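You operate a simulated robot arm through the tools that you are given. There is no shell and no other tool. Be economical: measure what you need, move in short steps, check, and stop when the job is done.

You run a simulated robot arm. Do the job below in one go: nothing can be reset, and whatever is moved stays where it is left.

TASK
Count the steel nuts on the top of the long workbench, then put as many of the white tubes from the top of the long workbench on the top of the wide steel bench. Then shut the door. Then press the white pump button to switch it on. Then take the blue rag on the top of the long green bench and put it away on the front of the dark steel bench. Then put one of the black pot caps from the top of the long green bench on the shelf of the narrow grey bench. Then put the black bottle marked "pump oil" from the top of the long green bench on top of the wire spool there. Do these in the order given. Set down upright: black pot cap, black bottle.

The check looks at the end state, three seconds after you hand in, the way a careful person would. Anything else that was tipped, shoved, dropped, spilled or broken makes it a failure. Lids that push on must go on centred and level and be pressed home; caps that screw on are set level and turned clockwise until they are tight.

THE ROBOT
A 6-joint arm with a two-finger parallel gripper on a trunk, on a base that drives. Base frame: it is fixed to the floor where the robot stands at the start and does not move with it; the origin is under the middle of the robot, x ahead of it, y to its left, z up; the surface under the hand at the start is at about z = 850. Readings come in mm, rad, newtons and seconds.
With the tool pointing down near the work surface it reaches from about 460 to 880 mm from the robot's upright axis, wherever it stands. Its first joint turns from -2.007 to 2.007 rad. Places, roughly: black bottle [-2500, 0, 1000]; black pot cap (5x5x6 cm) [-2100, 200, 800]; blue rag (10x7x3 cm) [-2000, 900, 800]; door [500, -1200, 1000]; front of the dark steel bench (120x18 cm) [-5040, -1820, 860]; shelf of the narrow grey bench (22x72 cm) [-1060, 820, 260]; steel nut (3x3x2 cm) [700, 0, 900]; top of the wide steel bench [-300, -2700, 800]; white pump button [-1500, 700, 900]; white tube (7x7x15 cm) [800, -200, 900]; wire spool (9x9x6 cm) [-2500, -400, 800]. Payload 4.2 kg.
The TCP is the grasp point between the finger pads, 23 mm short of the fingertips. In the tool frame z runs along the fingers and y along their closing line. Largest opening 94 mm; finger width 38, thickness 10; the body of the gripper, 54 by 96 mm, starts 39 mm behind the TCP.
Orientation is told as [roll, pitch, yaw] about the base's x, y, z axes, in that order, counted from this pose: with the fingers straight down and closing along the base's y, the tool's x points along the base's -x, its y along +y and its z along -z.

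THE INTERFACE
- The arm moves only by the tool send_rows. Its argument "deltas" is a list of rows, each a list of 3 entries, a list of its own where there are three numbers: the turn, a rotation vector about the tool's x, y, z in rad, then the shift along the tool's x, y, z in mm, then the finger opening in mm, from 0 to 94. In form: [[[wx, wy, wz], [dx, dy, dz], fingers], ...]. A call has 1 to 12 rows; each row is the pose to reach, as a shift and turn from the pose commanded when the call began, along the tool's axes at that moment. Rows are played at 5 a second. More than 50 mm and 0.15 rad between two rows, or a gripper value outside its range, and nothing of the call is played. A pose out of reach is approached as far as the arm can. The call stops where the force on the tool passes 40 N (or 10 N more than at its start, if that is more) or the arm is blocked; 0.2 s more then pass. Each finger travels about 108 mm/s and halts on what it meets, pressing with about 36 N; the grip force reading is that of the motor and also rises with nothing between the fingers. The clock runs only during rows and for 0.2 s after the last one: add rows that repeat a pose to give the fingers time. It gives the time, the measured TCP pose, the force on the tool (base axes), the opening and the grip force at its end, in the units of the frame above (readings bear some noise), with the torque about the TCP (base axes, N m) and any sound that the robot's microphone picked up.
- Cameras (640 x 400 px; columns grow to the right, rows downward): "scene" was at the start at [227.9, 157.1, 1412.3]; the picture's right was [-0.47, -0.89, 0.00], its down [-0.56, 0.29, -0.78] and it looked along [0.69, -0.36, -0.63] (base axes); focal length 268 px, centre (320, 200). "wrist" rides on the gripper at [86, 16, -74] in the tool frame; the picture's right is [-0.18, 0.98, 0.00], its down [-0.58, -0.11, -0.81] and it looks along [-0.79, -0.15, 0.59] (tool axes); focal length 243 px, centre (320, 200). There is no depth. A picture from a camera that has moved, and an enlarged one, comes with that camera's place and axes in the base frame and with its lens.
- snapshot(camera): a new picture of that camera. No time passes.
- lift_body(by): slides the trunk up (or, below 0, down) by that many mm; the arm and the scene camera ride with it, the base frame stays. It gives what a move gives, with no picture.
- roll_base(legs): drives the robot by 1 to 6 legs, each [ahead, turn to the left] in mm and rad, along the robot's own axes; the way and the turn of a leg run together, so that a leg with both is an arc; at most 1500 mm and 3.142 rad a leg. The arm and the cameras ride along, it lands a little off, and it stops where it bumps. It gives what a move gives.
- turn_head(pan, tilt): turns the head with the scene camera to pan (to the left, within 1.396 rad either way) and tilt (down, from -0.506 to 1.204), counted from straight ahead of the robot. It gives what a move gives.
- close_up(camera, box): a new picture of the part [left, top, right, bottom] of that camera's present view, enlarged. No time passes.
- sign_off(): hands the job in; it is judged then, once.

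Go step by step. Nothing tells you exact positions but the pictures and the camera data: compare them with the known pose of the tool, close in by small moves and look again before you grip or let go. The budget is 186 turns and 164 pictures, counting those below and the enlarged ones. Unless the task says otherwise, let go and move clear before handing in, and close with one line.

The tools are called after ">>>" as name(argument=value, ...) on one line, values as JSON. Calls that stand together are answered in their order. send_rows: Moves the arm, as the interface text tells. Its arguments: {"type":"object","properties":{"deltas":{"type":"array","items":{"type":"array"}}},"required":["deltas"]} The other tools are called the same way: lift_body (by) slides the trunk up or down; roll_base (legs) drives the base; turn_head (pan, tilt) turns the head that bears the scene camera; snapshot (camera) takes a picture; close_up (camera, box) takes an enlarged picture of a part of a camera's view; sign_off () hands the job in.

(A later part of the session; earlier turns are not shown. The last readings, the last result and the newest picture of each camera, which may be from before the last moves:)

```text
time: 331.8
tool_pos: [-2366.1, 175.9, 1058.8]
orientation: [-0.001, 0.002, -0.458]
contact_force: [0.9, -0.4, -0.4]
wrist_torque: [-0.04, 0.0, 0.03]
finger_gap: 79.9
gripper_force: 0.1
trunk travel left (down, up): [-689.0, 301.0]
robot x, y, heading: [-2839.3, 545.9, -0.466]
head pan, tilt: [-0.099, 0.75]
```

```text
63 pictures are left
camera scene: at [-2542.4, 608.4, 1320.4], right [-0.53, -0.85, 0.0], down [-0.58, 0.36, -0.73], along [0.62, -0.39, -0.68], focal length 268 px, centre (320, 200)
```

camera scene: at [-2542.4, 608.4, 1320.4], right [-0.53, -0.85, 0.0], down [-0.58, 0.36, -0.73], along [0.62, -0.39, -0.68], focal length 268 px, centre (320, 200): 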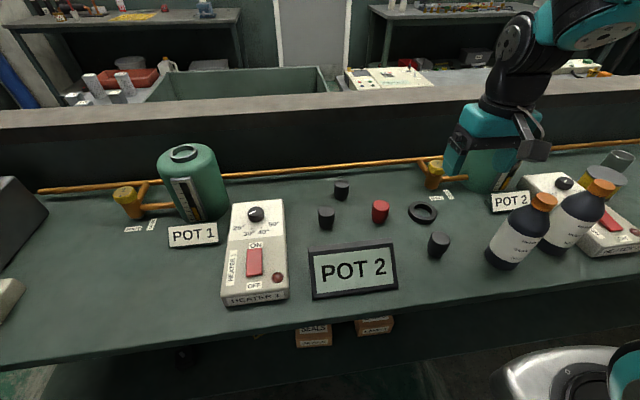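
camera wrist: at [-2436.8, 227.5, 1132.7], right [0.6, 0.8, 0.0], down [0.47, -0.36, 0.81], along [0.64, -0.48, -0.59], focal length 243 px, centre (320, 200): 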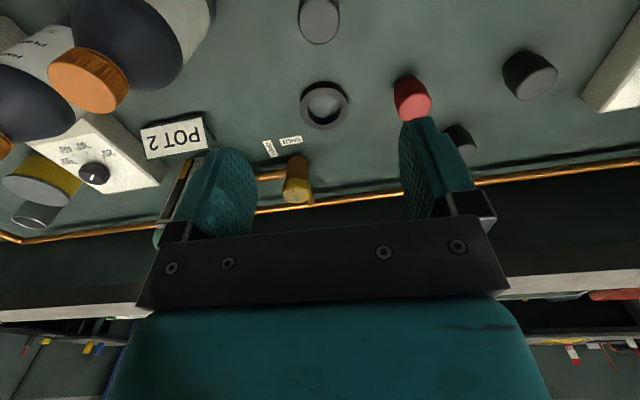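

>>> send_rows(deltas=[[[0, 0, 0], [-18, 40, 0], 80], [[0, 0, 0], [-36, 80, 0], 80], [[0, 0, 0], [-54, 120, 5], 80], [[0, 0, 0], [-72, 160, 15], 80], [[0, 0, 0], [-90, 200, 30], 80], [[0, 0, 0], [-105, 235, 50], 80], [[0, 0, 0], [-110, 246, 80], 80], [[0, 0, 0], [-110, 246, 100], 80], [[0, 0, 0], [-110, 246, 100], 80]])

>>> snapshot(camera="wrist")

```text
time: 333.8
tool_pos: [-2159.0, 346.5, 956.8]
orientation: [0.0, -0.002, -0.458]
contact_force: [-0.6, 0.8, 0.5]
wrist_torque: [-0.02, 0.03, -0.01]
finger_gap: 80.1
gripper_force: 0.1
trunk travel left (down, up): [-689.0, 301.0]
robot x, y, heading: [-2836.1, 547.8, -0.468]
head pan, tilt: [-0.099, 0.75]
```

```text
62 pictures are left
camera wrist: at [-2230.4, 397.8, 1030.0], right [0.6, 0.8, 0.0], down [0.47, -0.35, 0.81], along [0.65, -0.48, -0.59], focal length 243 px, centre (320, 200)
```

wrist: 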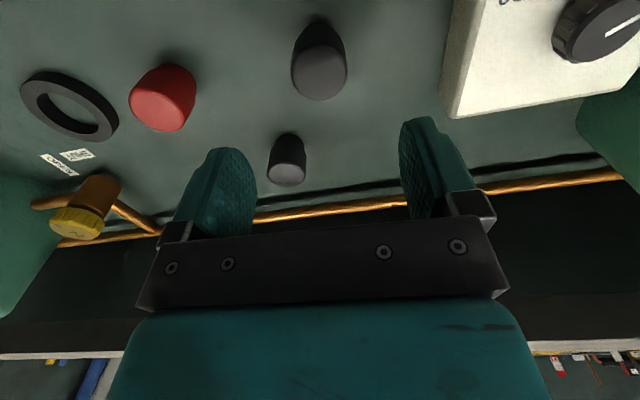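

Centred over the cap. I descend and grip.

>>> send_rows(deltas=[[[0, 0, 0], [0, -1, 40], 80], [[0, 0, 0], [0, -1, 80], 80], [[0, 0, 0], [0, -1, 110], 80], [[0, 0, 0], [0, -1, 126], 80], [[0, 0, 0], [0, -1, 126], 50], [[0, 0, 0], [0, -1, 126], 30], [[0, 0, 0], [0, -1, 126], 30], [[0, 0, 0], [0, -1, 126], 30]])

>>> snapshot(camera="wrist")

```text
time: 335.6
tool_pos: [-2157.9, 344.6, 830.2]
orientation: [0.001, -0.003, -0.459]
contact_force: [0.3, 1.0, 0.6]
wrist_torque: [0.0, -0.01, -0.02]
finger_gap: 41.4
gripper_force: 36.0
trunk travel left (down, up): [-689.0, 301.0]
robot x, y, heading: [-2836.0, 545.0, -0.466]
head pan, tilt: [-0.099, 0.75]
```

```text
61 pictures are left
camera wrist: at [-2228.6, 397.1, 904.3], right [0.6, 0.8, 0.0], down [0.47, -0.35, 0.81], along [0.65, -0.48, -0.59], focal length 243 px, centre (320, 200)
```

wrist: 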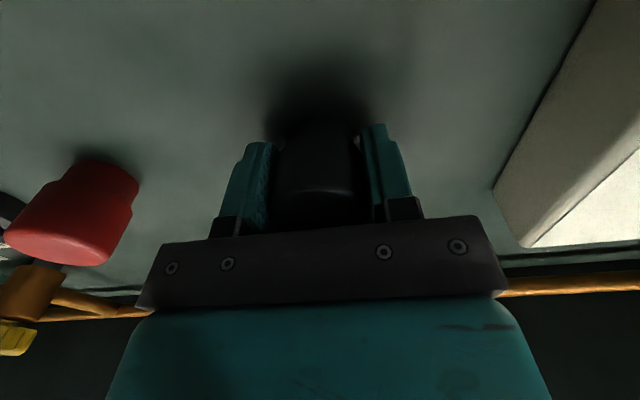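

Cap held. I lift and drive to the open side of the narrow grey bench.

>>> send_rows(deltas=[[[0, 0, 0], [0, 0, -30], 30], [[0, 0, 0], [0, 0, -75], 30], [[0, 0, 0], [0, 0, -120], 30], [[0, 0, 0], [0, 0, -165], 30], [[0, 0, 0], [30, 0, -200], 30], [[0, 0, 0], [75, 0, -200], 30], [[0, 0, 0], [120, 0, -200], 30], [[0, 0, 0], [120, 0, -200], 30]])

>>> lift_body(by=250)

>>> roll_base(legs=[[0, 1.622], [1500, 0], [215, 0]])

```text
time: 337.4
tool_pos: [-2266.3, 398.2, 1031.5]
orientation: [0.0, -0.001, -0.46]
contact_force: [1.0, -0.5, -0.3]
wrist_torque: [0.03, 0.0, -0.05]
finger_gap: 41.6
gripper_force: 36.2
trunk travel left (down, up): [-689.0, 301.0]
robot x, y, heading: [-2835.3, 543.2, -0.462]
head pan, tilt: [-0.099, 0.75]
```

```text
time: 340.0
tool_pos: [-2266.4, 399.0, 1280.8]
orientation: [0.001, -0.001, -0.459]
contact_force: [-0.2, -0.5, -0.9]
wrist_torque: [0.03, 0.0, 0.03]
finger_gap: 41.5
gripper_force: 36.0
trunk travel left (down, up): [-939.0, 51.0]
robot x, y, heading: [-2836.5, 543.0, -0.461]
head pan, tilt: [-0.099, 0.75]
```

```text
time: 352.6
tool_pos: [-2023.5, 2680.6, 1280.7]
orientation: [0.001, -0.002, 1.155]
contact_force: [0.2, -0.3, 0.1]
wrist_torque: [0.0, 0.0, 0.0]
finger_gap: 41.5
gripper_force: 36.5
trunk travel left (down, up): [-939.0, 51.0]
robot x, y, heading: [-2146.7, 2103.7, 1.15]
head pan, tilt: [-0.099, 0.75]
```

>>> roll_base(legs=[[0, -1.565], [1480, 0], [0, -1.571]])

>>> turn_head(pan=0.0, tilt=0.8)

>>> lift_body(by=-700)

>>> snapshot(camera="scene")

```text
time: 367.6
tool_pos: [-955.6, 902.3, 1281.0]
orientation: [-0.001, -0.002, -2.03]
contact_force: [-0.5, -0.6, -0.1]
wrist_torque: [0.01, 0.0, 0.02]
finger_gap: 41.3
gripper_force: 35.9
trunk travel left (down, up): [-939.0, 51.0]
robot x, y, heading: [-811.9, 1471.9, -2.033]
head pan, tilt: [-0.099, 0.75]
```

```text
time: 368.3
tool_pos: [-955.4, 902.0, 1282.2]
orientation: [-0.001, -0.002, -2.032]
contact_force: [-0.3, -0.3, -0.7]
wrist_torque: [0.01, 0.04, -0.01]
finger_gap: 41.4
gripper_force: 36.3
trunk travel left (down, up): [-939.0, 51.0]
robot x, y, heading: [-808.3, 1471.4, -2.041]
head pan, tilt: [0.0, 0.799]
```

```text
refused: -700 is not a number from -400 to 400
```

```text
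60 pictures are left
camera scene: at [-739.3, 1178.4, 1566.3], right [-0.89, 0.45, 0.0], down [0.32, 0.64, -0.7], along [-0.31, -0.62, -0.72], focal length 268 px, centre (320, 200)
```

scene: 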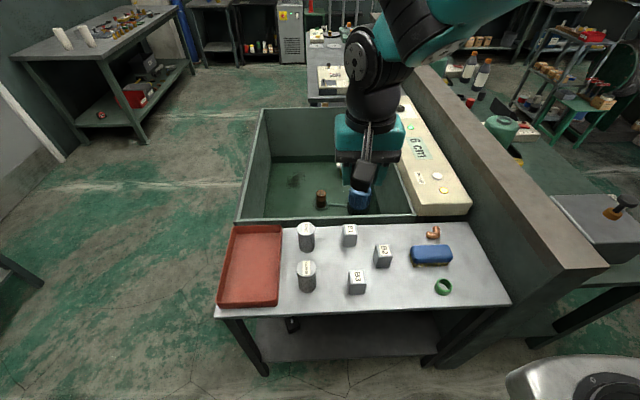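

The hand is above the bench edge, so before lowering I back off to keep it clear, then lower the trunk.

>>> roll_base(legs=[[0, 0.05], [-140, 0]])

>>> snapshot(camera="scene")

```text
time: 370.0
tool_pos: [-870.9, 1024.2, 1280.5]
orientation: [0.0, -0.002, -1.98]
contact_force: [-0.4, -0.1, -0.5]
wrist_torque: [-0.02, -0.01, -0.02]
finger_gap: 41.5
gripper_force: 35.7
trunk travel left (down, up): [-939.0, 51.0]
robot x, y, heading: [-754.5, 1602.4, -1.987]
head pan, tilt: [0.0, 0.799]
```

```text
59 pictures are left
camera scene: at [-668.1, 1310.4, 1566.3], right [-0.92, 0.4, 0.0], down [0.29, 0.66, -0.7], along [-0.28, -0.64, -0.72], focal length 268 px, centre (320, 200)
```

scene: 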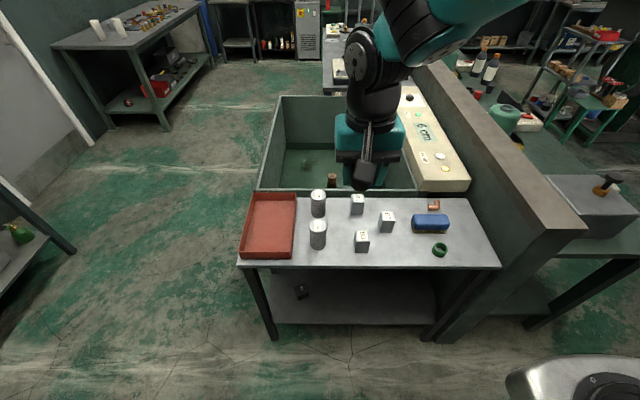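

>>> roll_base(legs=[[-110, 0]])

>>> lift_body(by=-400)

>>> turn_head(pan=-0.05, tilt=0.65)

>>> snapshot(camera="scene")

```text
time: 371.2
tool_pos: [-826.8, 1122.5, 1281.1]
orientation: [0.001, -0.002, -1.981]
contact_force: [0.2, -0.3, -0.8]
wrist_torque: [0.05, -0.01, 0.02]
finger_gap: 41.3
gripper_force: 36.0
trunk travel left (down, up): [-939.0, 51.0]
robot x, y, heading: [-708.3, 1700.2, -1.984]
head pan, tilt: [0.0, 0.799]
```

```text
time: 375.0
tool_pos: [-826.2, 1122.2, 881.3]
orientation: [0.0, -0.001, -1.98]
contact_force: [-0.3, 0.9, -1.5]
wrist_torque: [-0.01, 0.0, 0.01]
finger_gap: 41.6
gripper_force: 36.2
trunk travel left (down, up): [-539.0, 451.0]
robot x, y, heading: [-706.4, 1700.9, -1.989]
head pan, tilt: [0.0, 0.799]
```

```text
time: 375.7
tool_pos: [-826.5, 1122.8, 881.3]
orientation: [-0.001, 0.0, -1.98]
contact_force: [0.1, -0.2, -0.5]
wrist_torque: [-0.01, 0.0, 0.0]
finger_gap: 41.2
gripper_force: 35.9
trunk travel left (down, up): [-539.0, 451.0]
robot x, y, heading: [-709.8, 1701.2, -1.983]
head pan, tilt: [-0.051, 0.649]
```

```text
58 pictures are left
camera scene: at [-630.7, 1406.1, 1178.9], right [-0.89, 0.45, 0.0], down [0.27, 0.54, -0.8], along [-0.36, -0.71, -0.61], focal length 268 px, centre (320, 200)
```

scene: 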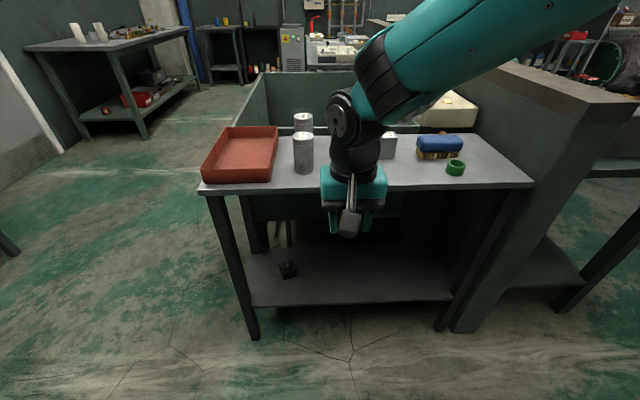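

The shelf is open with one small object on the left. I lower further to see heights.

>>> lift_body(by=-400)

>>> turn_head(pan=-0.05, tilt=0.4)

>>> snapshot(camera="scene")

>>> snapshot(camera="wrist")

```text
time: 379.6
tool_pos: [-826.7, 1123.4, 481.2]
orientation: [0.0, 0.0, -1.98]
contact_force: [-0.3, -1.0, -0.6]
wrist_torque: [0.02, 0.01, 0.0]
finger_gap: 41.2
gripper_force: 36.1
trunk travel left (down, up): [-139.0, 851.0]
robot x, y, heading: [-708.5, 1699.4, -1.993]
head pan, tilt: [-0.051, 0.649]
```

```text
time: 380.3
tool_pos: [-826.8, 1123.8, 481.8]
orientation: [0.0, -0.002, -1.982]
contact_force: [-0.5, 0.1, -0.4]
wrist_torque: [0.01, -0.01, -0.02]
finger_gap: 41.6
gripper_force: 35.9
trunk travel left (down, up): [-139.0, 851.0]
robot x, y, heading: [-711.3, 1699.4, -1.99]
head pan, tilt: [-0.051, 0.4]
```

```text
57 pictures are left
camera scene: at [-633.3, 1400.9, 801.4], right [-0.89, 0.45, 0.0], down [0.17, 0.35, -0.92], along [-0.41, -0.82, -0.39], focal length 268 px, centre (320, 200)
```

scene: 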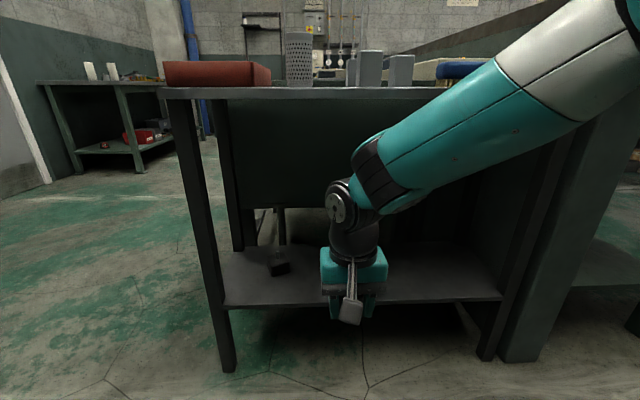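

```text
56 pictures are left
camera wrist: at [-777.4, 1194.7, 555.3], right [0.83, -0.56, 0.0], down [-0.33, -0.49, 0.81], along [-0.45, -0.67, -0.59], focal length 243 px, centre (320, 200)
```

wrist: 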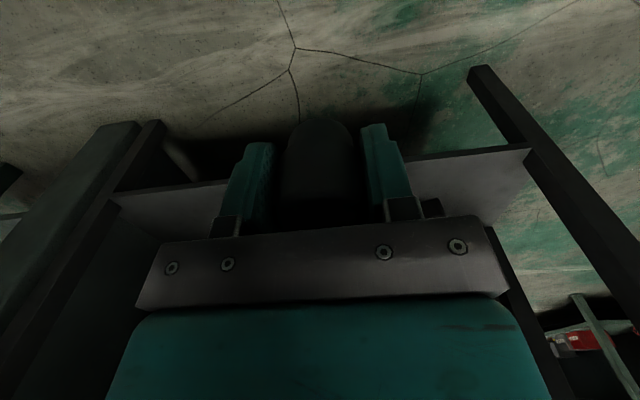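

Shelf front edge is at v≈280, z≈240–260, and the arm fits beneath the top (underside ≈775). I lower the rest and drive the cap in.

>>> lift_body(by=-137)

>>> send_rows(deltas=[[[0, 0, 0], [0, 0, 12], 30], [[0, 0, 0], [0, 0, 22], 30], [[0, 0, 0], [0, 0, 22], 30]])

>>> snapshot(camera="scene")

```text
time: 382.0
tool_pos: [-826.5, 1121.8, 344.7]
orientation: [-0.001, -0.001, -1.98]
contact_force: [0.1, -0.5, -0.3]
wrist_torque: [0.0, 0.03, -0.02]
finger_gap: 41.4
gripper_force: 36.4
trunk travel left (down, up): [-2.0, 988.0]
robot x, y, heading: [-709.9, 1698.3, -1.989]
head pan, tilt: [-0.051, 0.4]
```

```text
time: 382.8
tool_pos: [-825.3, 1122.3, 322.7]
orientation: [0.0, -0.002, -1.981]
contact_force: [-0.5, 0.0, -0.7]
wrist_torque: [-0.01, 0.03, 0.01]
finger_gap: 41.2
gripper_force: 36.0
trunk travel left (down, up): [-2.0, 988.0]
robot x, y, heading: [-710.1, 1698.8, -1.99]
head pan, tilt: [-0.051, 0.4]
```

```text
55 pictures are left
camera scene: at [-633.3, 1400.9, 664.4], right [-0.89, 0.45, 0.0], down [0.17, 0.35, -0.92], along [-0.41, -0.82, -0.39], focal length 268 px, centre (320, 200)
```

scene: 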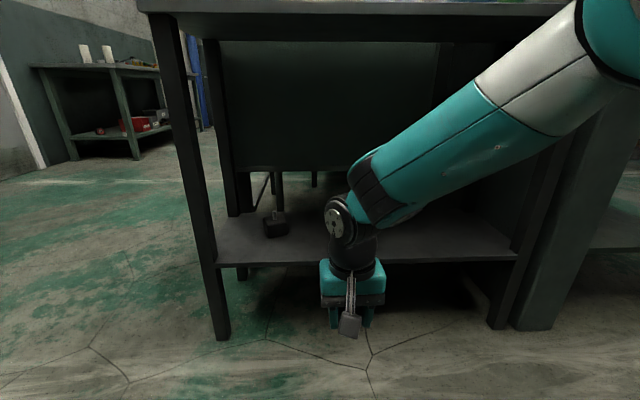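

>>> roll_base(legs=[[200, 0]])

>>> snapshot(camera="scene")

>>> snapshot(camera="wrist")

```text
time: 384.4
tool_pos: [-908.0, 941.6, 323.0]
orientation: [0.0, -0.003, -1.985]
contact_force: [-0.9, 0.3, -1.0]
wrist_torque: [0.0, -0.05, 0.03]
finger_gap: 41.4
gripper_force: 35.9
trunk travel left (down, up): [-2.0, 988.0]
robot x, y, heading: [-790.3, 1517.7, -1.995]
head pan, tilt: [-0.051, 0.4]
```

```text
54 pictures are left
camera scene: at [-714.6, 1219.0, 664.4], right [-0.89, 0.45, 0.0], down [0.18, 0.35, -0.92], along [-0.42, -0.82, -0.39], focal length 268 px, centre (320, 200)
```

scene: 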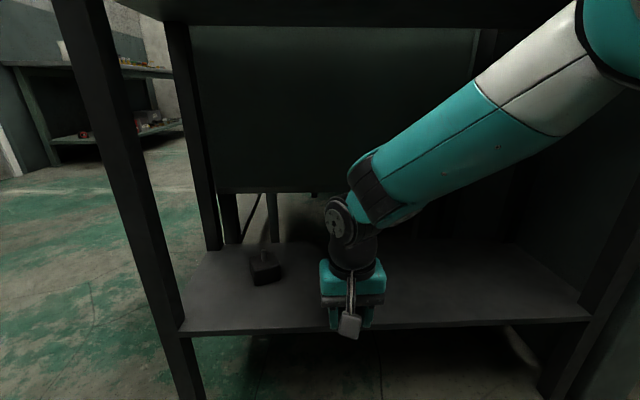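

```text
53 pictures are left
camera wrist: at [-858.8, 1013.0, 396.9], right [0.83, -0.56, 0.0], down [-0.33, -0.49, 0.81], along [-0.45, -0.67, -0.59], focal length 243 px, centre (320, 200)
```

wrist: 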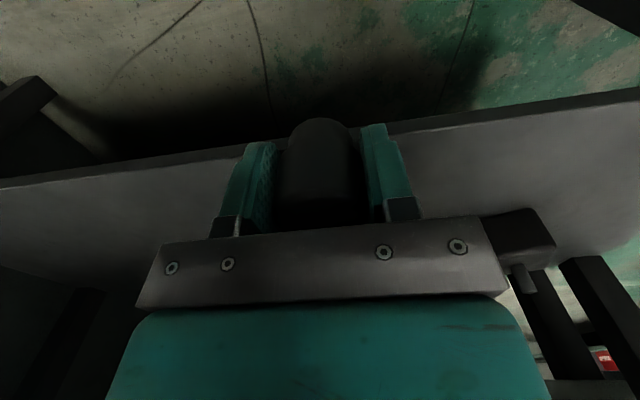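

>>> roll_base(legs=[[155, 0]])

>>> snapshot(camera="scene")

>>> snapshot(camera="wrist")

```text
time: 385.8
tool_pos: [-971.5, 795.0, 322.6]
orientation: [0.001, -0.003, -1.984]
contact_force: [-0.4, 0.8, -0.7]
wrist_torque: [-0.02, -0.01, 0.01]
finger_gap: 41.3
gripper_force: 36.1
trunk travel left (down, up): [-2.0, 988.0]
robot x, y, heading: [-854.2, 1372.8, -1.987]
head pan, tilt: [-0.051, 0.4]
```

```text
52 pictures are left
camera scene: at [-778.2, 1074.1, 664.4], right [-0.89, 0.45, 0.0], down [0.18, 0.35, -0.92], along [-0.41, -0.82, -0.39], focal length 268 px, centre (320, 200)
```

scene: 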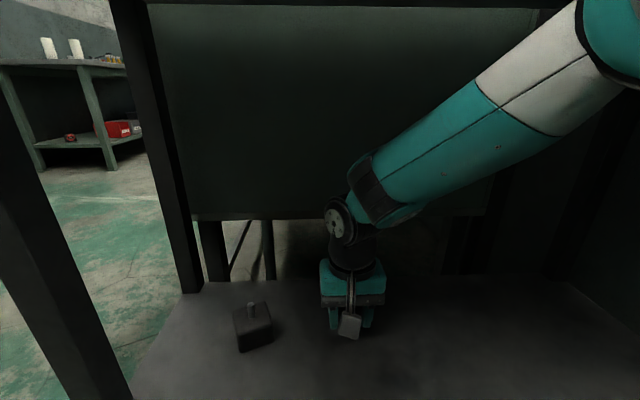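

```text
51 pictures are left
camera wrist: at [-921.9, 867.9, 396.9], right [0.83, -0.56, 0.0], down [-0.33, -0.49, 0.81], along [-0.45, -0.67, -0.59], focal length 243 px, centre (320, 200)
```

wrist: 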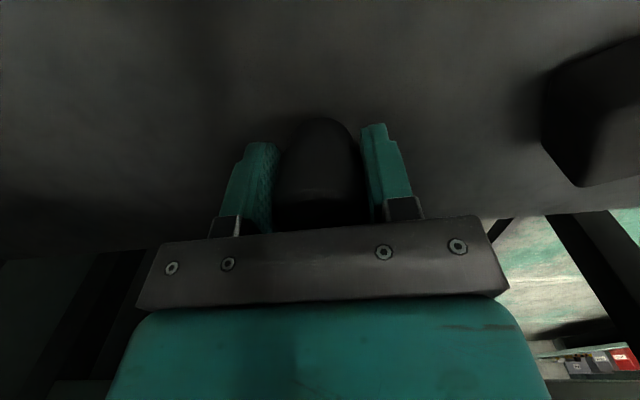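

Over the shelf. I lower to contact.

>>> send_rows(deltas=[[[0, 0, 0], [0, 0, 12], 30], [[0, 0, 0], [0, 0, 20], 30], [[0, 0, 0], [0, 0, 26], 30], [[0, 0, 0], [0, 0, 30], 30], [[0, 0, 0], [0, 0, 34], 30], [[0, 0, 0], [0, 0, 38], 30], [[0, 0, 0], [0, 0, 42], 30], [[0, 0, 0], [0, 0, 46], 30], [[0, 0, 0], [0, 0, 50], 30]])

>>> snapshot(camera="scene")

```text
time: 387.2
tool_pos: [-971.3, 794.6, 288.7]
orientation: [0.003, -0.01, -1.985]
contact_force: [-0.9, 7.6, 20.1]
wrist_torque: [0.44, 0.22, -0.05]
finger_gap: 41.1
gripper_force: 36.0
trunk travel left (down, up): [-2.0, 988.0]
robot x, y, heading: [-854.1, 1374.8, -1.985]
head pan, tilt: [-0.051, 0.4]
stopped in row 7: the force on the tool passed its limit at 48 N (the readings are from after the stop); the commanded pose is now the measured one
```

```text
50 pictures are left
camera scene: at [-778.3, 1074.5, 664.4], right [-0.89, 0.45, 0.0], down [0.18, 0.35, -0.92], along [-0.41, -0.82, -0.39], focal length 268 px, centre (320, 200)
```

scene: 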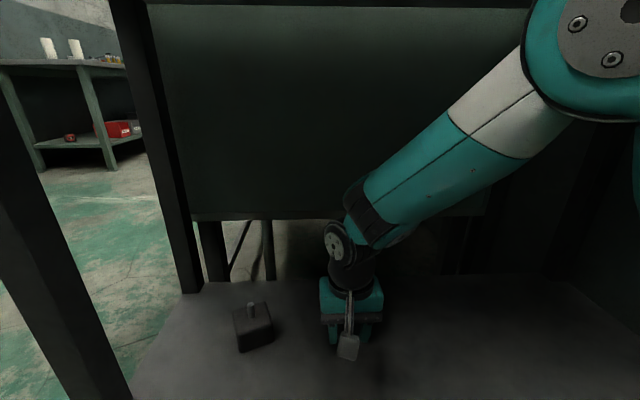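

Contact at shelf z≈259. Release and rise straight up.

>>> send_rows(deltas=[[[0, 0.006, 0], [0, 0, -2], 42], [[0, 0.006, 0], [0, 0, -2], 60], [[0, 0.006, 0], [0, 0, -2], 80], [[0, 0, 0], [0, 0, -2], 80], [[0, 0, 0], [0, 0, -25], 80], [[0, 0, 0], [0, 0, -50], 80], [[0, 0, 0], [0, 0, -75], 80], [[0, 0, 0], [0, 0, -75], 80]])

>>> snapshot(camera="wrist")

```text
time: 389.0
tool_pos: [-971.5, 795.7, 361.1]
orientation: [0.0, -0.007, -1.984]
contact_force: [-0.2, -0.3, 1.4]
wrist_torque: [-0.03, -0.01, -0.01]
finger_gap: 80.2
gripper_force: 0.2
trunk travel left (down, up): [-2.0, 988.0]
robot x, y, heading: [-855.1, 1374.3, -1.984]
head pan, tilt: [-0.051, 0.4]
```

```text
49 pictures are left
camera wrist: at [-922.3, 867.5, 435.1], right [0.83, -0.56, 0.0], down [-0.33, -0.48, 0.81], along [-0.45, -0.67, -0.59], focal length 243 px, centre (320, 200)
```

wrist: 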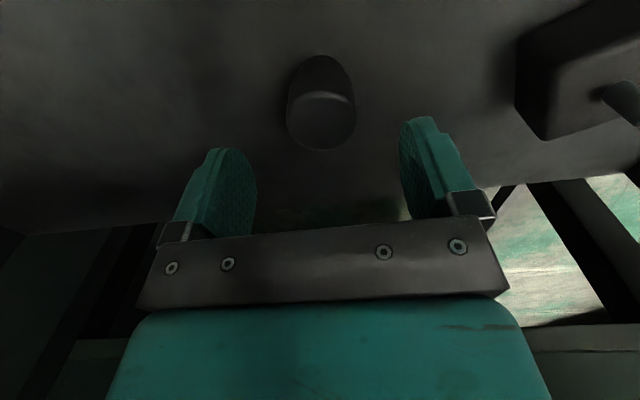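

The cap stands upright on the shelf. I back out, then raise.

>>> roll_base(legs=[[-420, 0]])

>>> turn_head(pan=0.0, tilt=0.45)

>>> snapshot(camera="scene")

>>> lift_body(by=400)

>>> lift_body(by=400)

>>> lift_body(by=185)

```text
time: 391.6
tool_pos: [-806.4, 1170.3, 361.2]
orientation: [0.002, -0.007, -1.985]
contact_force: [-1.0, 0.0, 0.1]
wrist_torque: [0.01, 0.0, -0.03]
finger_gap: 80.0
gripper_force: 0.0
trunk travel left (down, up): [-2.0, 988.0]
robot x, y, heading: [-686.1, 1746.1, -1.989]
head pan, tilt: [-0.051, 0.4]
```

```text
time: 392.2
tool_pos: [-806.9, 1170.5, 360.7]
orientation: [0.001, -0.005, -1.983]
contact_force: [-0.7, -0.6, 0.6]
wrist_torque: [-0.02, -0.01, -0.01]
finger_gap: 79.9
gripper_force: 0.1
trunk travel left (down, up): [-2.0, 988.0]
robot x, y, heading: [-686.5, 1749.7, -1.988]
head pan, tilt: [0.0, 0.45]
```

```text
48 pictures are left
camera scene: at [-608.2, 1447.5, 659.8], right [-0.91, 0.4, 0.0], down [0.18, 0.4, -0.9], along [-0.36, -0.82, -0.44], focal length 268 px, centre (320, 200)
```

scene: 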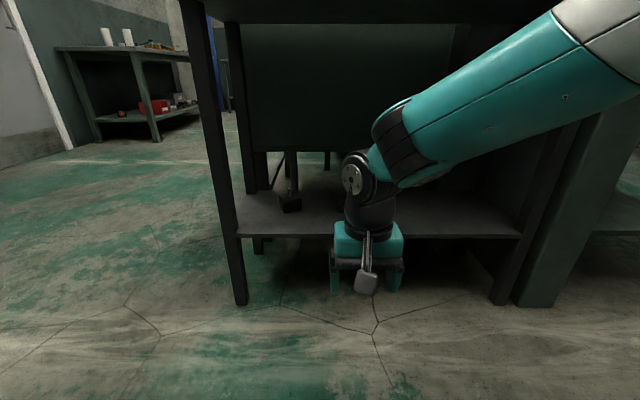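

```text
time: 396.0
tool_pos: [-805.6, 1170.8, 761.7]
orientation: [0.003, -0.008, -1.984]
contact_force: [0.0, 0.9, 0.4]
wrist_torque: [-0.01, 0.0, 0.0]
finger_gap: 80.1
gripper_force: 0.0
trunk travel left (down, up): [-402.0, 588.0]
robot x, y, heading: [-690.2, 1750.8, -1.992]
head pan, tilt: [0.0, 0.45]
```

```text
time: 399.9
tool_pos: [-807.1, 1169.3, 1161.1]
orientation: [0.004, -0.007, -1.984]
contact_force: [-0.5, 0.1, 0.1]
wrist_torque: [0.01, -0.01, -0.01]
finger_gap: 80.0
gripper_force: 0.1
trunk travel left (down, up): [-802.0, 188.0]
robot x, y, heading: [-688.4, 1744.6, -1.985]
head pan, tilt: [0.0, 0.45]
```

```text
time: 401.9
tool_pos: [-806.6, 1169.9, 1347.2]
orientation: [0.002, -0.005, -1.984]
contact_force: [-0.7, -0.3, 0.1]
wrist_torque: [0.02, 0.0, 0.01]
finger_gap: 79.9
gripper_force: 0.2
trunk travel left (down, up): [-987.0, 3.0]
robot x, y, heading: [-687.1, 1748.0, -1.982]
head pan, tilt: [0.0, 0.45]
```

Now the pump-oil bottle near (-2511,-67). I drive around to the green bench again.

>>> roll_base(legs=[[240, 0], [0, -1.571], [1500, 0]])

```text
time: 414.5
tool_pos: [-2754.5, 2214.7, 1347.4]
orientation: [0.004, -0.007, 2.747]
contact_force: [0.3, -0.9, -0.7]
wrist_torque: [0.0, 0.0, 0.01]
finger_gap: 80.2
gripper_force: 0.1
trunk travel left (down, up): [-987.0, 3.0]
robot x, y, heading: [-2176.2, 2108.0, 2.748]
head pan, tilt: [0.0, 0.45]
```

>>> roll_base(legs=[[0, 1.545], [1500, 0], [700, 0], [0, 1.571]])

>>> turn_head(pan=0.0, tilt=0.75)

>>> snapshot(camera="scene")

```text
time: 432.9
tool_pos: [-2552.2, -51.0, 1346.3]
orientation: [0.001, -0.006, -0.468]
contact_force: [-0.5, -1.0, -0.4]
wrist_torque: [0.04, -0.01, -0.01]
finger_gap: 80.0
gripper_force: 0.0
trunk travel left (down, up): [-987.0, 3.0]
robot x, y, heading: [-3121.3, 100.2, -0.476]
head pan, tilt: [0.0, 0.45]
```

```text
time: 433.7
tool_pos: [-2552.5, -52.1, 1346.5]
orientation: [0.002, -0.008, -0.469]
contact_force: [-0.5, 0.6, 0.3]
wrist_torque: [0.02, 0.02, 0.03]
finger_gap: 79.9
gripper_force: 0.0
trunk travel left (down, up): [-987.0, 3.0]
robot x, y, heading: [-3125.4, 97.6, -0.469]
head pan, tilt: [0.0, 0.75]
```

```text
47 pictures are left
camera scene: at [-2823.9, 167.3, 1618.4], right [-0.45, -0.89, 0.0], down [-0.61, 0.31, -0.73], along [0.65, -0.33, -0.68], focal length 268 px, centre (320, 200)
```

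scene: 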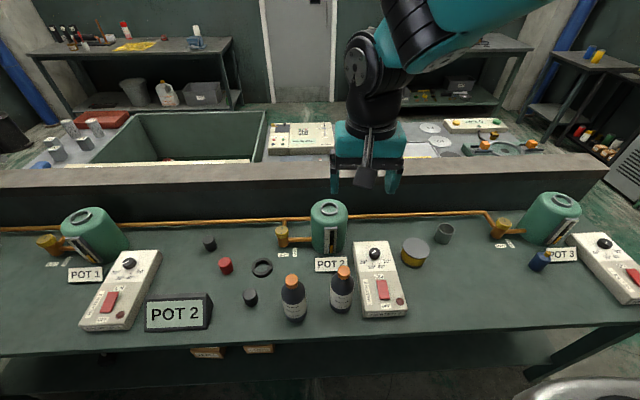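

>>> close_up(camera="scene", box=[260, 230, 460, 330])

>>> close_up(camera="scene", box=[275, 265, 365, 325])

```text
3.20 times, centred on (360, 280) of scene
camera zoom: at [-2823.9, 167.3, 1618.4], right [-0.45, -0.89, 0.0], down [-0.61, 0.31, -0.73], along [0.65, -0.33, -0.68], focal length 857 px, centre (192, -56)
```

zoom: 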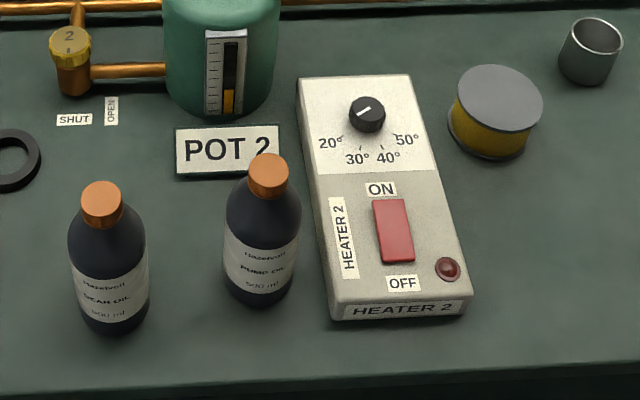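

```text
6.67 times, centred on (320, 295) of scene
camera zoom: at [-2823.9, 167.3, 1618.4], right [-0.45, -0.89, 0.0], down [-0.61, 0.31, -0.73], along [0.65, -0.33, -0.68], focal length 1786 px, centre (320, -433)
```

zoom: 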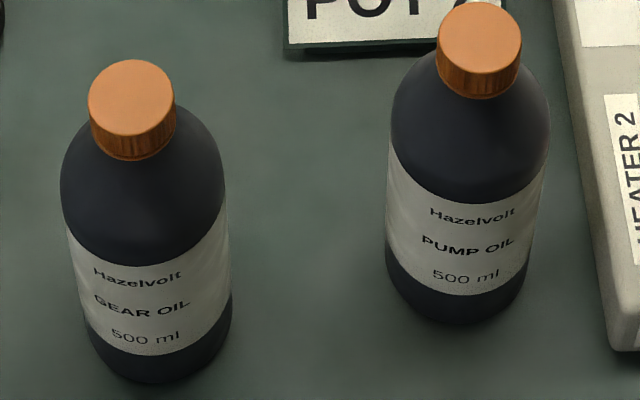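

The right bottle is marked "PUMP OIL", standing at (-2514,-60), cap top z≈1012. The spool's centre is about (-2469,-389). I position over the bottle cap.

>>> send_rows(deltas=[[[0, 0, 0], [-19, 5, 0], 75], [[0, 0.007, 0], [-37.5, 10, 0], 75], [[0, 0.007, 0], [-37.5, 10, 0], 75]])

>>> lift_body(by=-240)

>>> snapshot(camera="wrist")

>>> snapshot(camera="scene")

```text
time: 434.5
tool_pos: [-2513.0, -59.5, 1346.2]
orientation: [0.003, 0.0, -0.469]
contact_force: [0.2, 0.5, 0.0]
wrist_torque: [-0.04, 0.02, 0.0]
finger_gap: 75.1
gripper_force: 0.0
trunk travel left (down, up): [-987.0, 3.0]
robot x, y, heading: [-3120.3, 93.7, -0.474]
head pan, tilt: [0.0, 0.75]
```

```text
time: 437.0
tool_pos: [-2513.8, -59.0, 1106.9]
orientation: [0.001, 0.0, -0.468]
contact_force: [0.1, -0.1, 0.1]
wrist_torque: [-0.01, -0.01, -0.04]
finger_gap: 74.9
gripper_force: 0.1
trunk travel left (down, up): [-747.0, 243.0]
robot x, y, heading: [-3123.2, 96.2, -0.471]
head pan, tilt: [0.0, 0.75]
```

```text
44 pictures are left
camera wrist: at [-2583.7, -7.0, 1181.3], right [0.61, 0.79, 0.0], down [0.47, -0.36, 0.81], along [0.64, -0.49, -0.59], focal length 243 px, centre (320, 200)
```

wrist: 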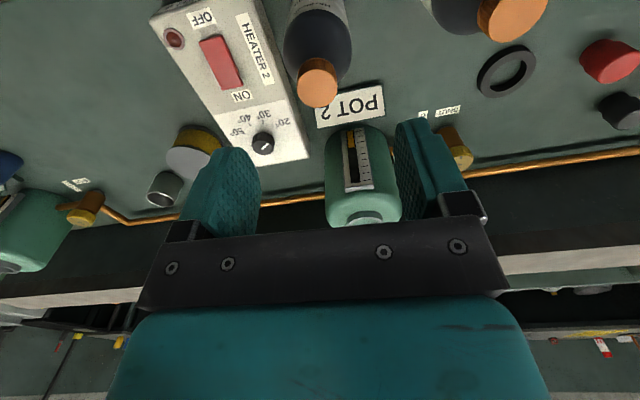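

```text
43 pictures are left
camera scene: at [-2823.9, 167.3, 1378.4], right [-0.45, -0.89, 0.0], down [-0.61, 0.31, -0.73], along [0.65, -0.33, -0.68], focal length 268 px, centre (320, 200)
```

scene: 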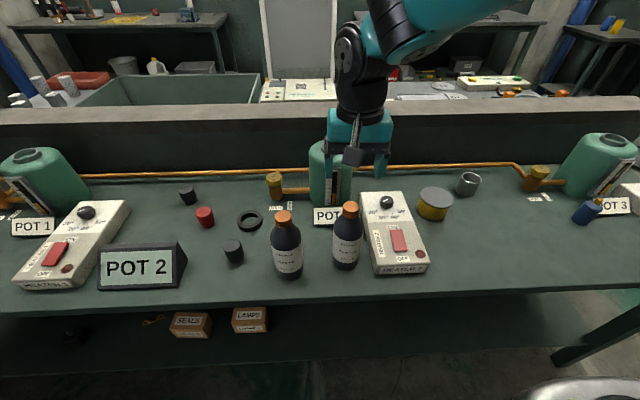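

>>> send_rows(deltas=[[[0, 0, 0], [-6, -1, 30], 75], [[0, 0, 0], [-6, -1, 60], 75], [[0, 0, 0], [-6, -1, 60], 75]])

>>> close_up(camera="wrist", box=[200, 20, 440, 200])

>>> close_up(camera="scene", box=[290, 100, 430, 280])

```text
time: 437.8
tool_pos: [-2511.2, -62.4, 1048.7]
orientation: [0.003, 0.001, -0.468]
contact_force: [0.0, 0.4, 0.8]
wrist_torque: [0.02, 0.01, 0.01]
finger_gap: 74.9
gripper_force: 0.0
trunk travel left (down, up): [-747.0, 243.0]
robot x, y, heading: [-3120.4, 100.5, -0.471]
head pan, tilt: [0.0, 0.75]
```

```text
2.22 times, centred on (320, 110) of wrist
camera zoom: at [-2580.3, -10.1, 1121.7], right [0.61, 0.79, 0.0], down [0.47, -0.36, 0.81], along [0.64, -0.49, -0.59], focal length 539 px, centre (320, 400)
```

zoom: 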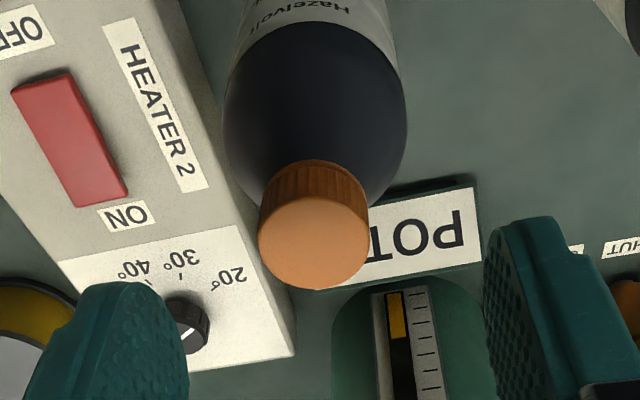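

```text
2.22 times, centred on (360, 190) of scene
camera zoom: at [-2824.0, 167.3, 1378.4], right [-0.45, -0.89, 0.0], down [-0.61, 0.31, -0.73], along [0.65, -0.33, -0.68], focal length 595 px, centre (231, 222)
```

zoom: 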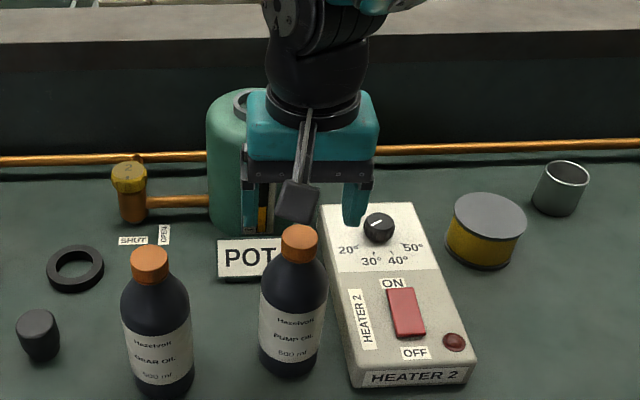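

Centred. Descend onto the cap and grip.

>>> send_rows(deltas=[[[0, 0, 0], [0, -1, 30], 75], [[0, 0, 0], [0, -1, 52], 75], [[0, 0, 0], [0, -1, 58], 75], [[0, 0, 0], [0, -1, 58], 50], [[0, 0, 0], [0, -1, 58], 25], [[0, 0, 0], [0, -1, 58], 20], [[0, 0, 0], [0, -1, 58], 20]])

>>> close_up(camera="scene", box=[290, 130, 430, 290])

```text
time: 439.4
tool_pos: [-2510.1, -64.2, 989.6]
orientation: [0.002, 0.001, -0.469]
contact_force: [0.9, -1.3, -0.2]
wrist_torque: [-0.17, -0.02, -0.04]
finger_gap: 33.2
gripper_force: 36.1
trunk travel left (down, up): [-747.0, 243.0]
robot x, y, heading: [-3122.1, 98.7, -0.468]
head pan, tilt: [0.0, 0.75]
```

```text
2.50 times, centred on (360, 210) of scene
camera zoom: at [-2823.9, 167.2, 1378.3], right [-0.45, -0.89, 0.0], down [-0.61, 0.31, -0.73], along [0.65, -0.33, -0.68], focal length 670 px, centre (220, 175)
```

zoom: 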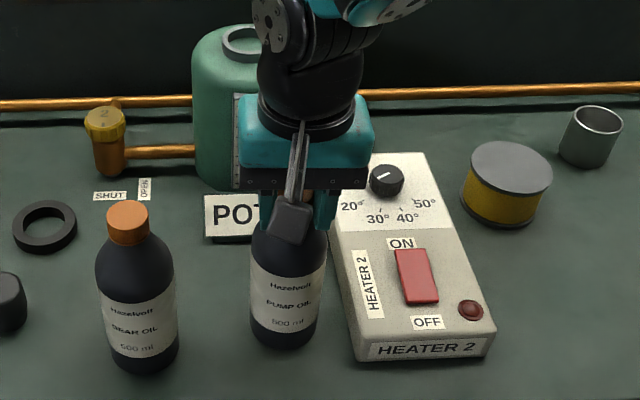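

The cap is gripped. I lift the bottle 110 mm and move partway toward the spool, then measure the spool again.

>>> send_rows(deltas=[[[0, 0, 0], [0, 0, -15], 15], [[0, 0, 0], [0, 0, -40], 15], [[0, 0, 0], [0, 0, -70], 15], [[0, 0, 0], [0, 0, -100], 15], [[0, 0, 0], [0, 0, -120], 15], [[0, 0, 0], [0, 0, -120], 15]])

>>> snapshot(camera="wrist")

>>> snapshot(camera="scene")

```text
time: 440.8
tool_pos: [-2509.5, -65.8, 1110.2]
orientation: [0.002, 0.0, -0.468]
contact_force: [-0.1, 1.0, -4.3]
wrist_torque: [0.0, 0.07, 0.02]
finger_gap: 33.3
gripper_force: 35.8
trunk travel left (down, up): [-747.0, 243.0]
robot x, y, heading: [-3124.5, 96.7, -0.473]
head pan, tilt: [0.0, 0.75]
```

```text
39 pictures are left
camera wrist: at [-2580.2, -13.3, 1184.5], right [0.61, 0.79, 0.0], down [0.47, -0.36, 0.81], along [0.64, -0.49, -0.59], focal length 243 px, centre (320, 200)
```

wrist: 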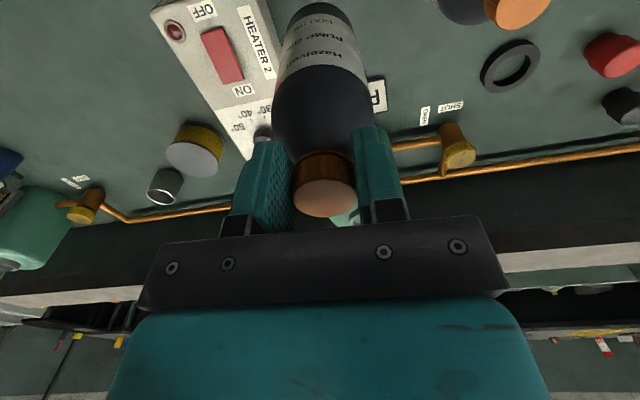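

```text
38 pictures are left
camera scene: at [-2823.7, 167.3, 1378.3], right [-0.45, -0.89, 0.0], down [-0.61, 0.31, -0.73], along [0.65, -0.33, -0.68], focal length 268 px, centre (320, 200)
```

scene: 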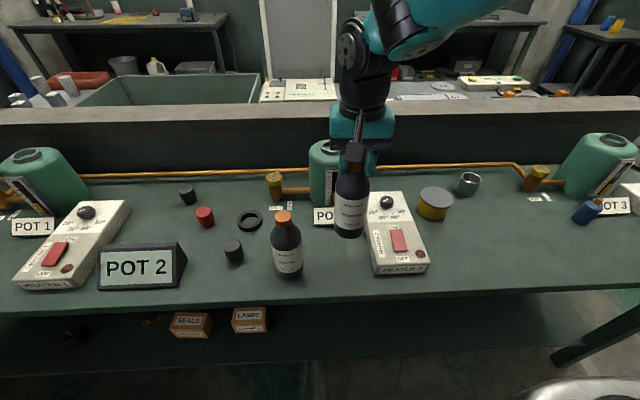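

Spool confirmed at (-2471,-388), top z≈860. I carry the bottle over it.

>>> send_rows(deltas=[[[0, 0, 0], [-20, -30, 0], 15], [[0, 0, 0], [-43, -64, 0], 15], [[0, 0, 0], [-66, -99, 0], 15], [[0, 0, 0], [-89, -134, 0], 15], [[0, 0, 0], [-112, -169, 0], 15], [[0, 0, 0], [-135, -204, 0], 15], [[0, 0, 0], [-158, -238, 0], 15], [[0, 0, 0], [-172, -258, 0], 15], [[0, 0, 0], [-179.5, -270, 0], 15], [[0, 0, 0], [-179.5, -270, 0], 15]])

>>> close_up(camera="scene", box=[360, 120, 520, 240])

>>> snapshot(camera="wrist")

```text
time: 443.0
tool_pos: [-2469.1, -388.6, 1107.7]
orientation: [0.002, 0.001, -0.468]
contact_force: [-0.7, 0.1, -5.7]
wrist_torque: [0.06, 0.06, -0.03]
finger_gap: 33.1
gripper_force: 35.8
trunk travel left (down, up): [-747.0, 243.0]
robot x, y, heading: [-3123.0, 99.2, -0.474]
head pan, tilt: [0.0, 0.75]
```

```text
3.33 times, centred on (440, 180) of scene
camera zoom: at [-2823.7, 167.1, 1378.3], right [-0.45, -0.89, 0.0], down [-0.61, 0.31, -0.73], along [0.65, -0.33, -0.68], focal length 893 px, centre (-80, 267)
```

zoom: 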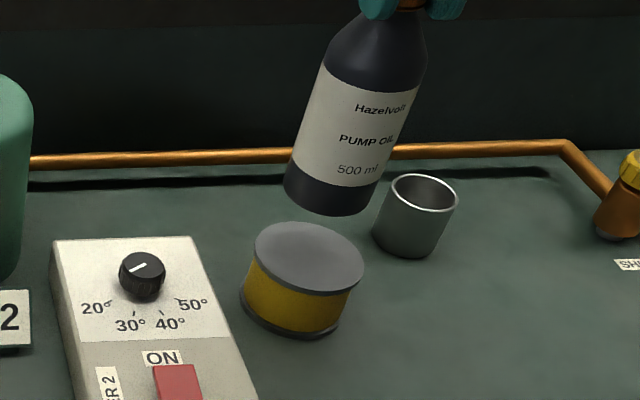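

```text
36 pictures are left
camera wrist: at [-2539.8, -336.3, 1183.3], right [0.61, 0.79, 0.0], down [0.47, -0.36, 0.81], along [0.64, -0.49, -0.59], focal length 243 px, centre (320, 200)
```

wrist: 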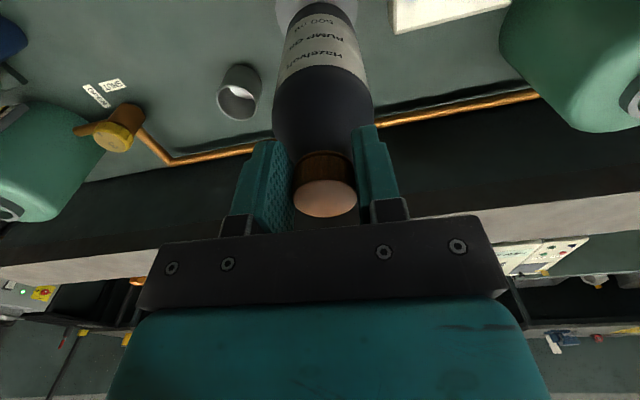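

Alignment matches (spool at (-2468,-389)). I lower the bottle onto it slowly.

>>> send_rows(deltas=[[[0, 0, 0], [0, 0, 20], 15], [[0, 0, 0], [0, 0, 40], 15], [[0, 0, 0], [0, 0, 48], 15], [[0, 0, 0], [0, 0, 52], 15], [[0, 0, 0], [0, 0, 54.5], 15], [[0, 0, 0], [0, 0, 57], 15], [[0, 0, 0], [0, 0, 59], 15]])

>>> close_up(camera="scene", box=[360, 120, 520, 240])

>>> snapshot(camera="wrist")

```text
time: 444.6
tool_pos: [-2470.3, -386.1, 1048.6]
orientation: [0.002, -0.001, -0.468]
contact_force: [0.3, 0.1, -5.7]
wrist_torque: [0.02, 0.06, -0.01]
finger_gap: 33.3
gripper_force: 36.2
trunk travel left (down, up): [-747.0, 243.0]
robot x, y, heading: [-3121.6, 93.6, -0.468]
head pan, tilt: [0.0, 0.75]
```

```text
3.33 times, centred on (440, 180) of scene
camera zoom: at [-2823.8, 167.1, 1378.3], right [-0.45, -0.89, 0.0], down [-0.61, 0.31, -0.73], along [0.65, -0.33, -0.68], focal length 893 px, centre (-80, 267)
```

zoom: 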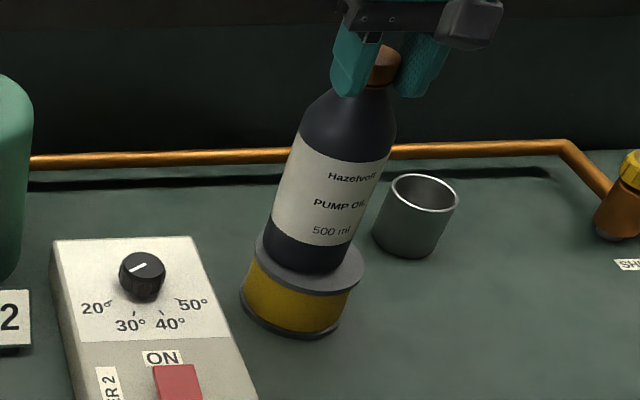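

```text
34 pictures are left
camera wrist: at [-2540.9, -334.3, 1123.6], right [0.61, 0.79, 0.0], down [0.47, -0.36, 0.81], along [0.64, -0.49, -0.59], focal length 243 px, centre (320, 200)
```

wrist: 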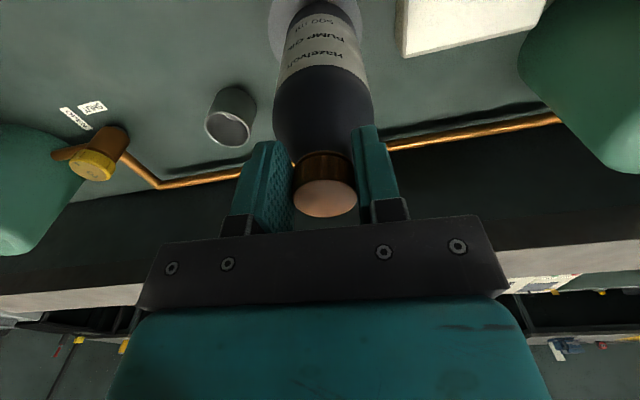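

Not touching yet; the bottle seems ~6 mm beyond the spool centre, so I pull 5 mm back and continue down.

>>> send_rows(deltas=[[[0, 0, 0], [5, 0, 0], 15], [[0, 0, 0], [5, 0, 1.5], 15], [[0, 0, 0], [5, 0, 3], 15], [[0, 0, 0], [5, 0, 4.5], 15], [[0, 0, 0], [5, 0, 6], 15], [[0, 0, 0], [5, 0, 7.5], 15]])

>>> close_up(camera="scene", box=[390, 160, 490, 230])

```text
time: 446.0
tool_pos: [-2474.3, -382.5, 1045.5]
orientation: [0.001, -0.01, -0.469]
contact_force: [-1.1, -4.3, 36.9]
wrist_torque: [-0.54, -0.43, -0.08]
finger_gap: 33.5
gripper_force: 36.2
trunk travel left (down, up): [-747.0, 243.0]
robot x, y, heading: [-3123.1, 96.3, -0.472]
head pan, tilt: [0.0, 0.75]
```

```text
5.71 times, centred on (440, 195) of scene
camera zoom: at [-2825.3, 167.9, 1378.9], right [-0.45, -0.89, 0.0], down [-0.61, 0.31, -0.73], along [0.65, -0.33, -0.68], focal length 1531 px, centre (-366, 229)
```

zoom: 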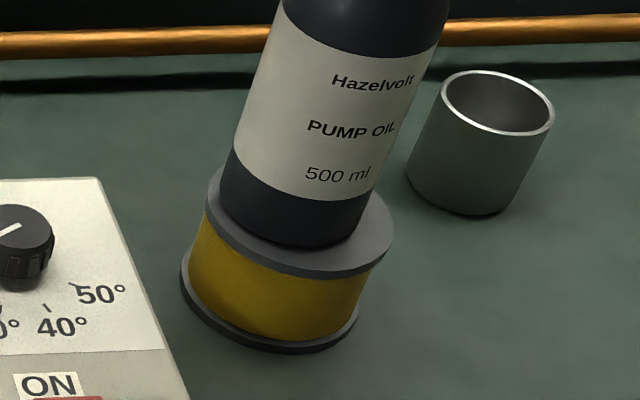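

The bottle rests on the spool, within about 5 mm of centre. I ease the pressure, open, and rise.

>>> send_rows(deltas=[[[0, 0.005, 0], [0, 0, -2], 33], [[0, 0.009, 0], [0, 0, -3], 33], [[0, 0.009, 0], [0, 0, -3], 42], [[0, 0.009, 0], [0, 0, -3], 55], [[0, 0.009, 0], [0, 0, -3], 75], [[0, 0.009, 0], [0, 0, -3], 75], [[0, 0.009, 0], [0, 0, -30], 75], [[0, 0.009, 0], [0, 0, -65], 75], [[0, 0.009, 0], [0, 0, -100], 75], [[0, 0.009, 0], [0, 0, -140], 75]])

>>> close_up(camera="scene", box=[360, 100, 520, 240])

>>> snapshot(camera="wrist")

```text
time: 448.2
tool_pos: [-2474.5, -382.7, 1183.2]
orientation: [0.003, 0.009, -0.467]
contact_force: [-0.1, -1.1, -1.0]
wrist_torque: [0.02, -0.02, 0.02]
finger_gap: 74.8
gripper_force: 0.0
trunk travel left (down, up): [-747.0, 243.0]
robot x, y, heading: [-3115.7, 98.3, -0.469]
head pan, tilt: [0.0, 0.75]
```

```text
2.86 times, centred on (440, 170) of scene
camera zoom: at [-2823.7, 167.1, 1378.3], right [-0.45, -0.89, 0.0], down [-0.61, 0.31, -0.73], along [0.65, -0.33, -0.68], focal length 765 px, centre (-23, 286)
```

zoom: 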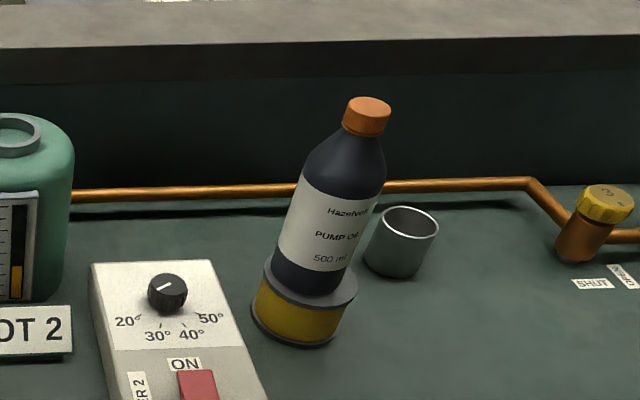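

```text
31 pictures are left
camera wrist: at [-2545.8, -331.4, 1258.7], right [0.61, 0.79, 0.0], down [0.48, -0.36, 0.8], along [0.64, -0.49, -0.6], focal length 243 px, centre (320, 200)
```

wrist: 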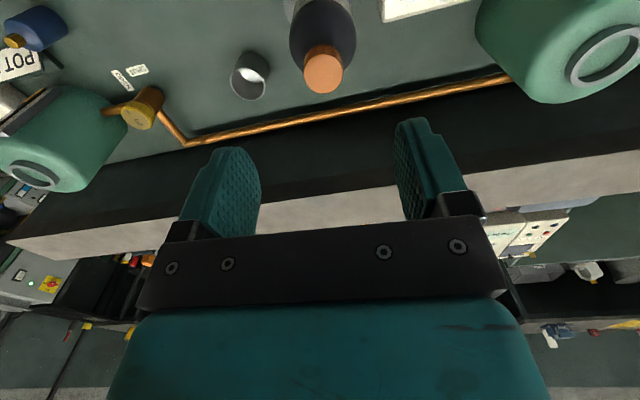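

The bottle stands upright on the spool. I pull the arm back for a final look.

>>> send_rows(deltas=[[[0, 0, 0], [40, 10, -20], 75], [[0, 0, 0], [85, 20, -40], 75], [[0, 0, 0], [130, 40, -50], 75], [[0, 0, 0], [170, 60, -50], 75]])

>>> snapshot(camera="scene")

```text
refused: row 2 steps farther than a row can; nothing moved
```

```text
30 pictures are left
camera scene: at [-2823.7, 167.1, 1378.3], right [-0.45, -0.89, 0.0], down [-0.61, 0.31, -0.73], along [0.65, -0.33, -0.68], focal length 268 px, centre (320, 200)
```

scene: 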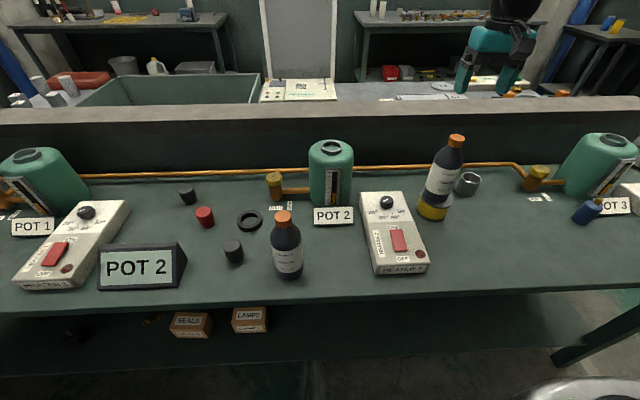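

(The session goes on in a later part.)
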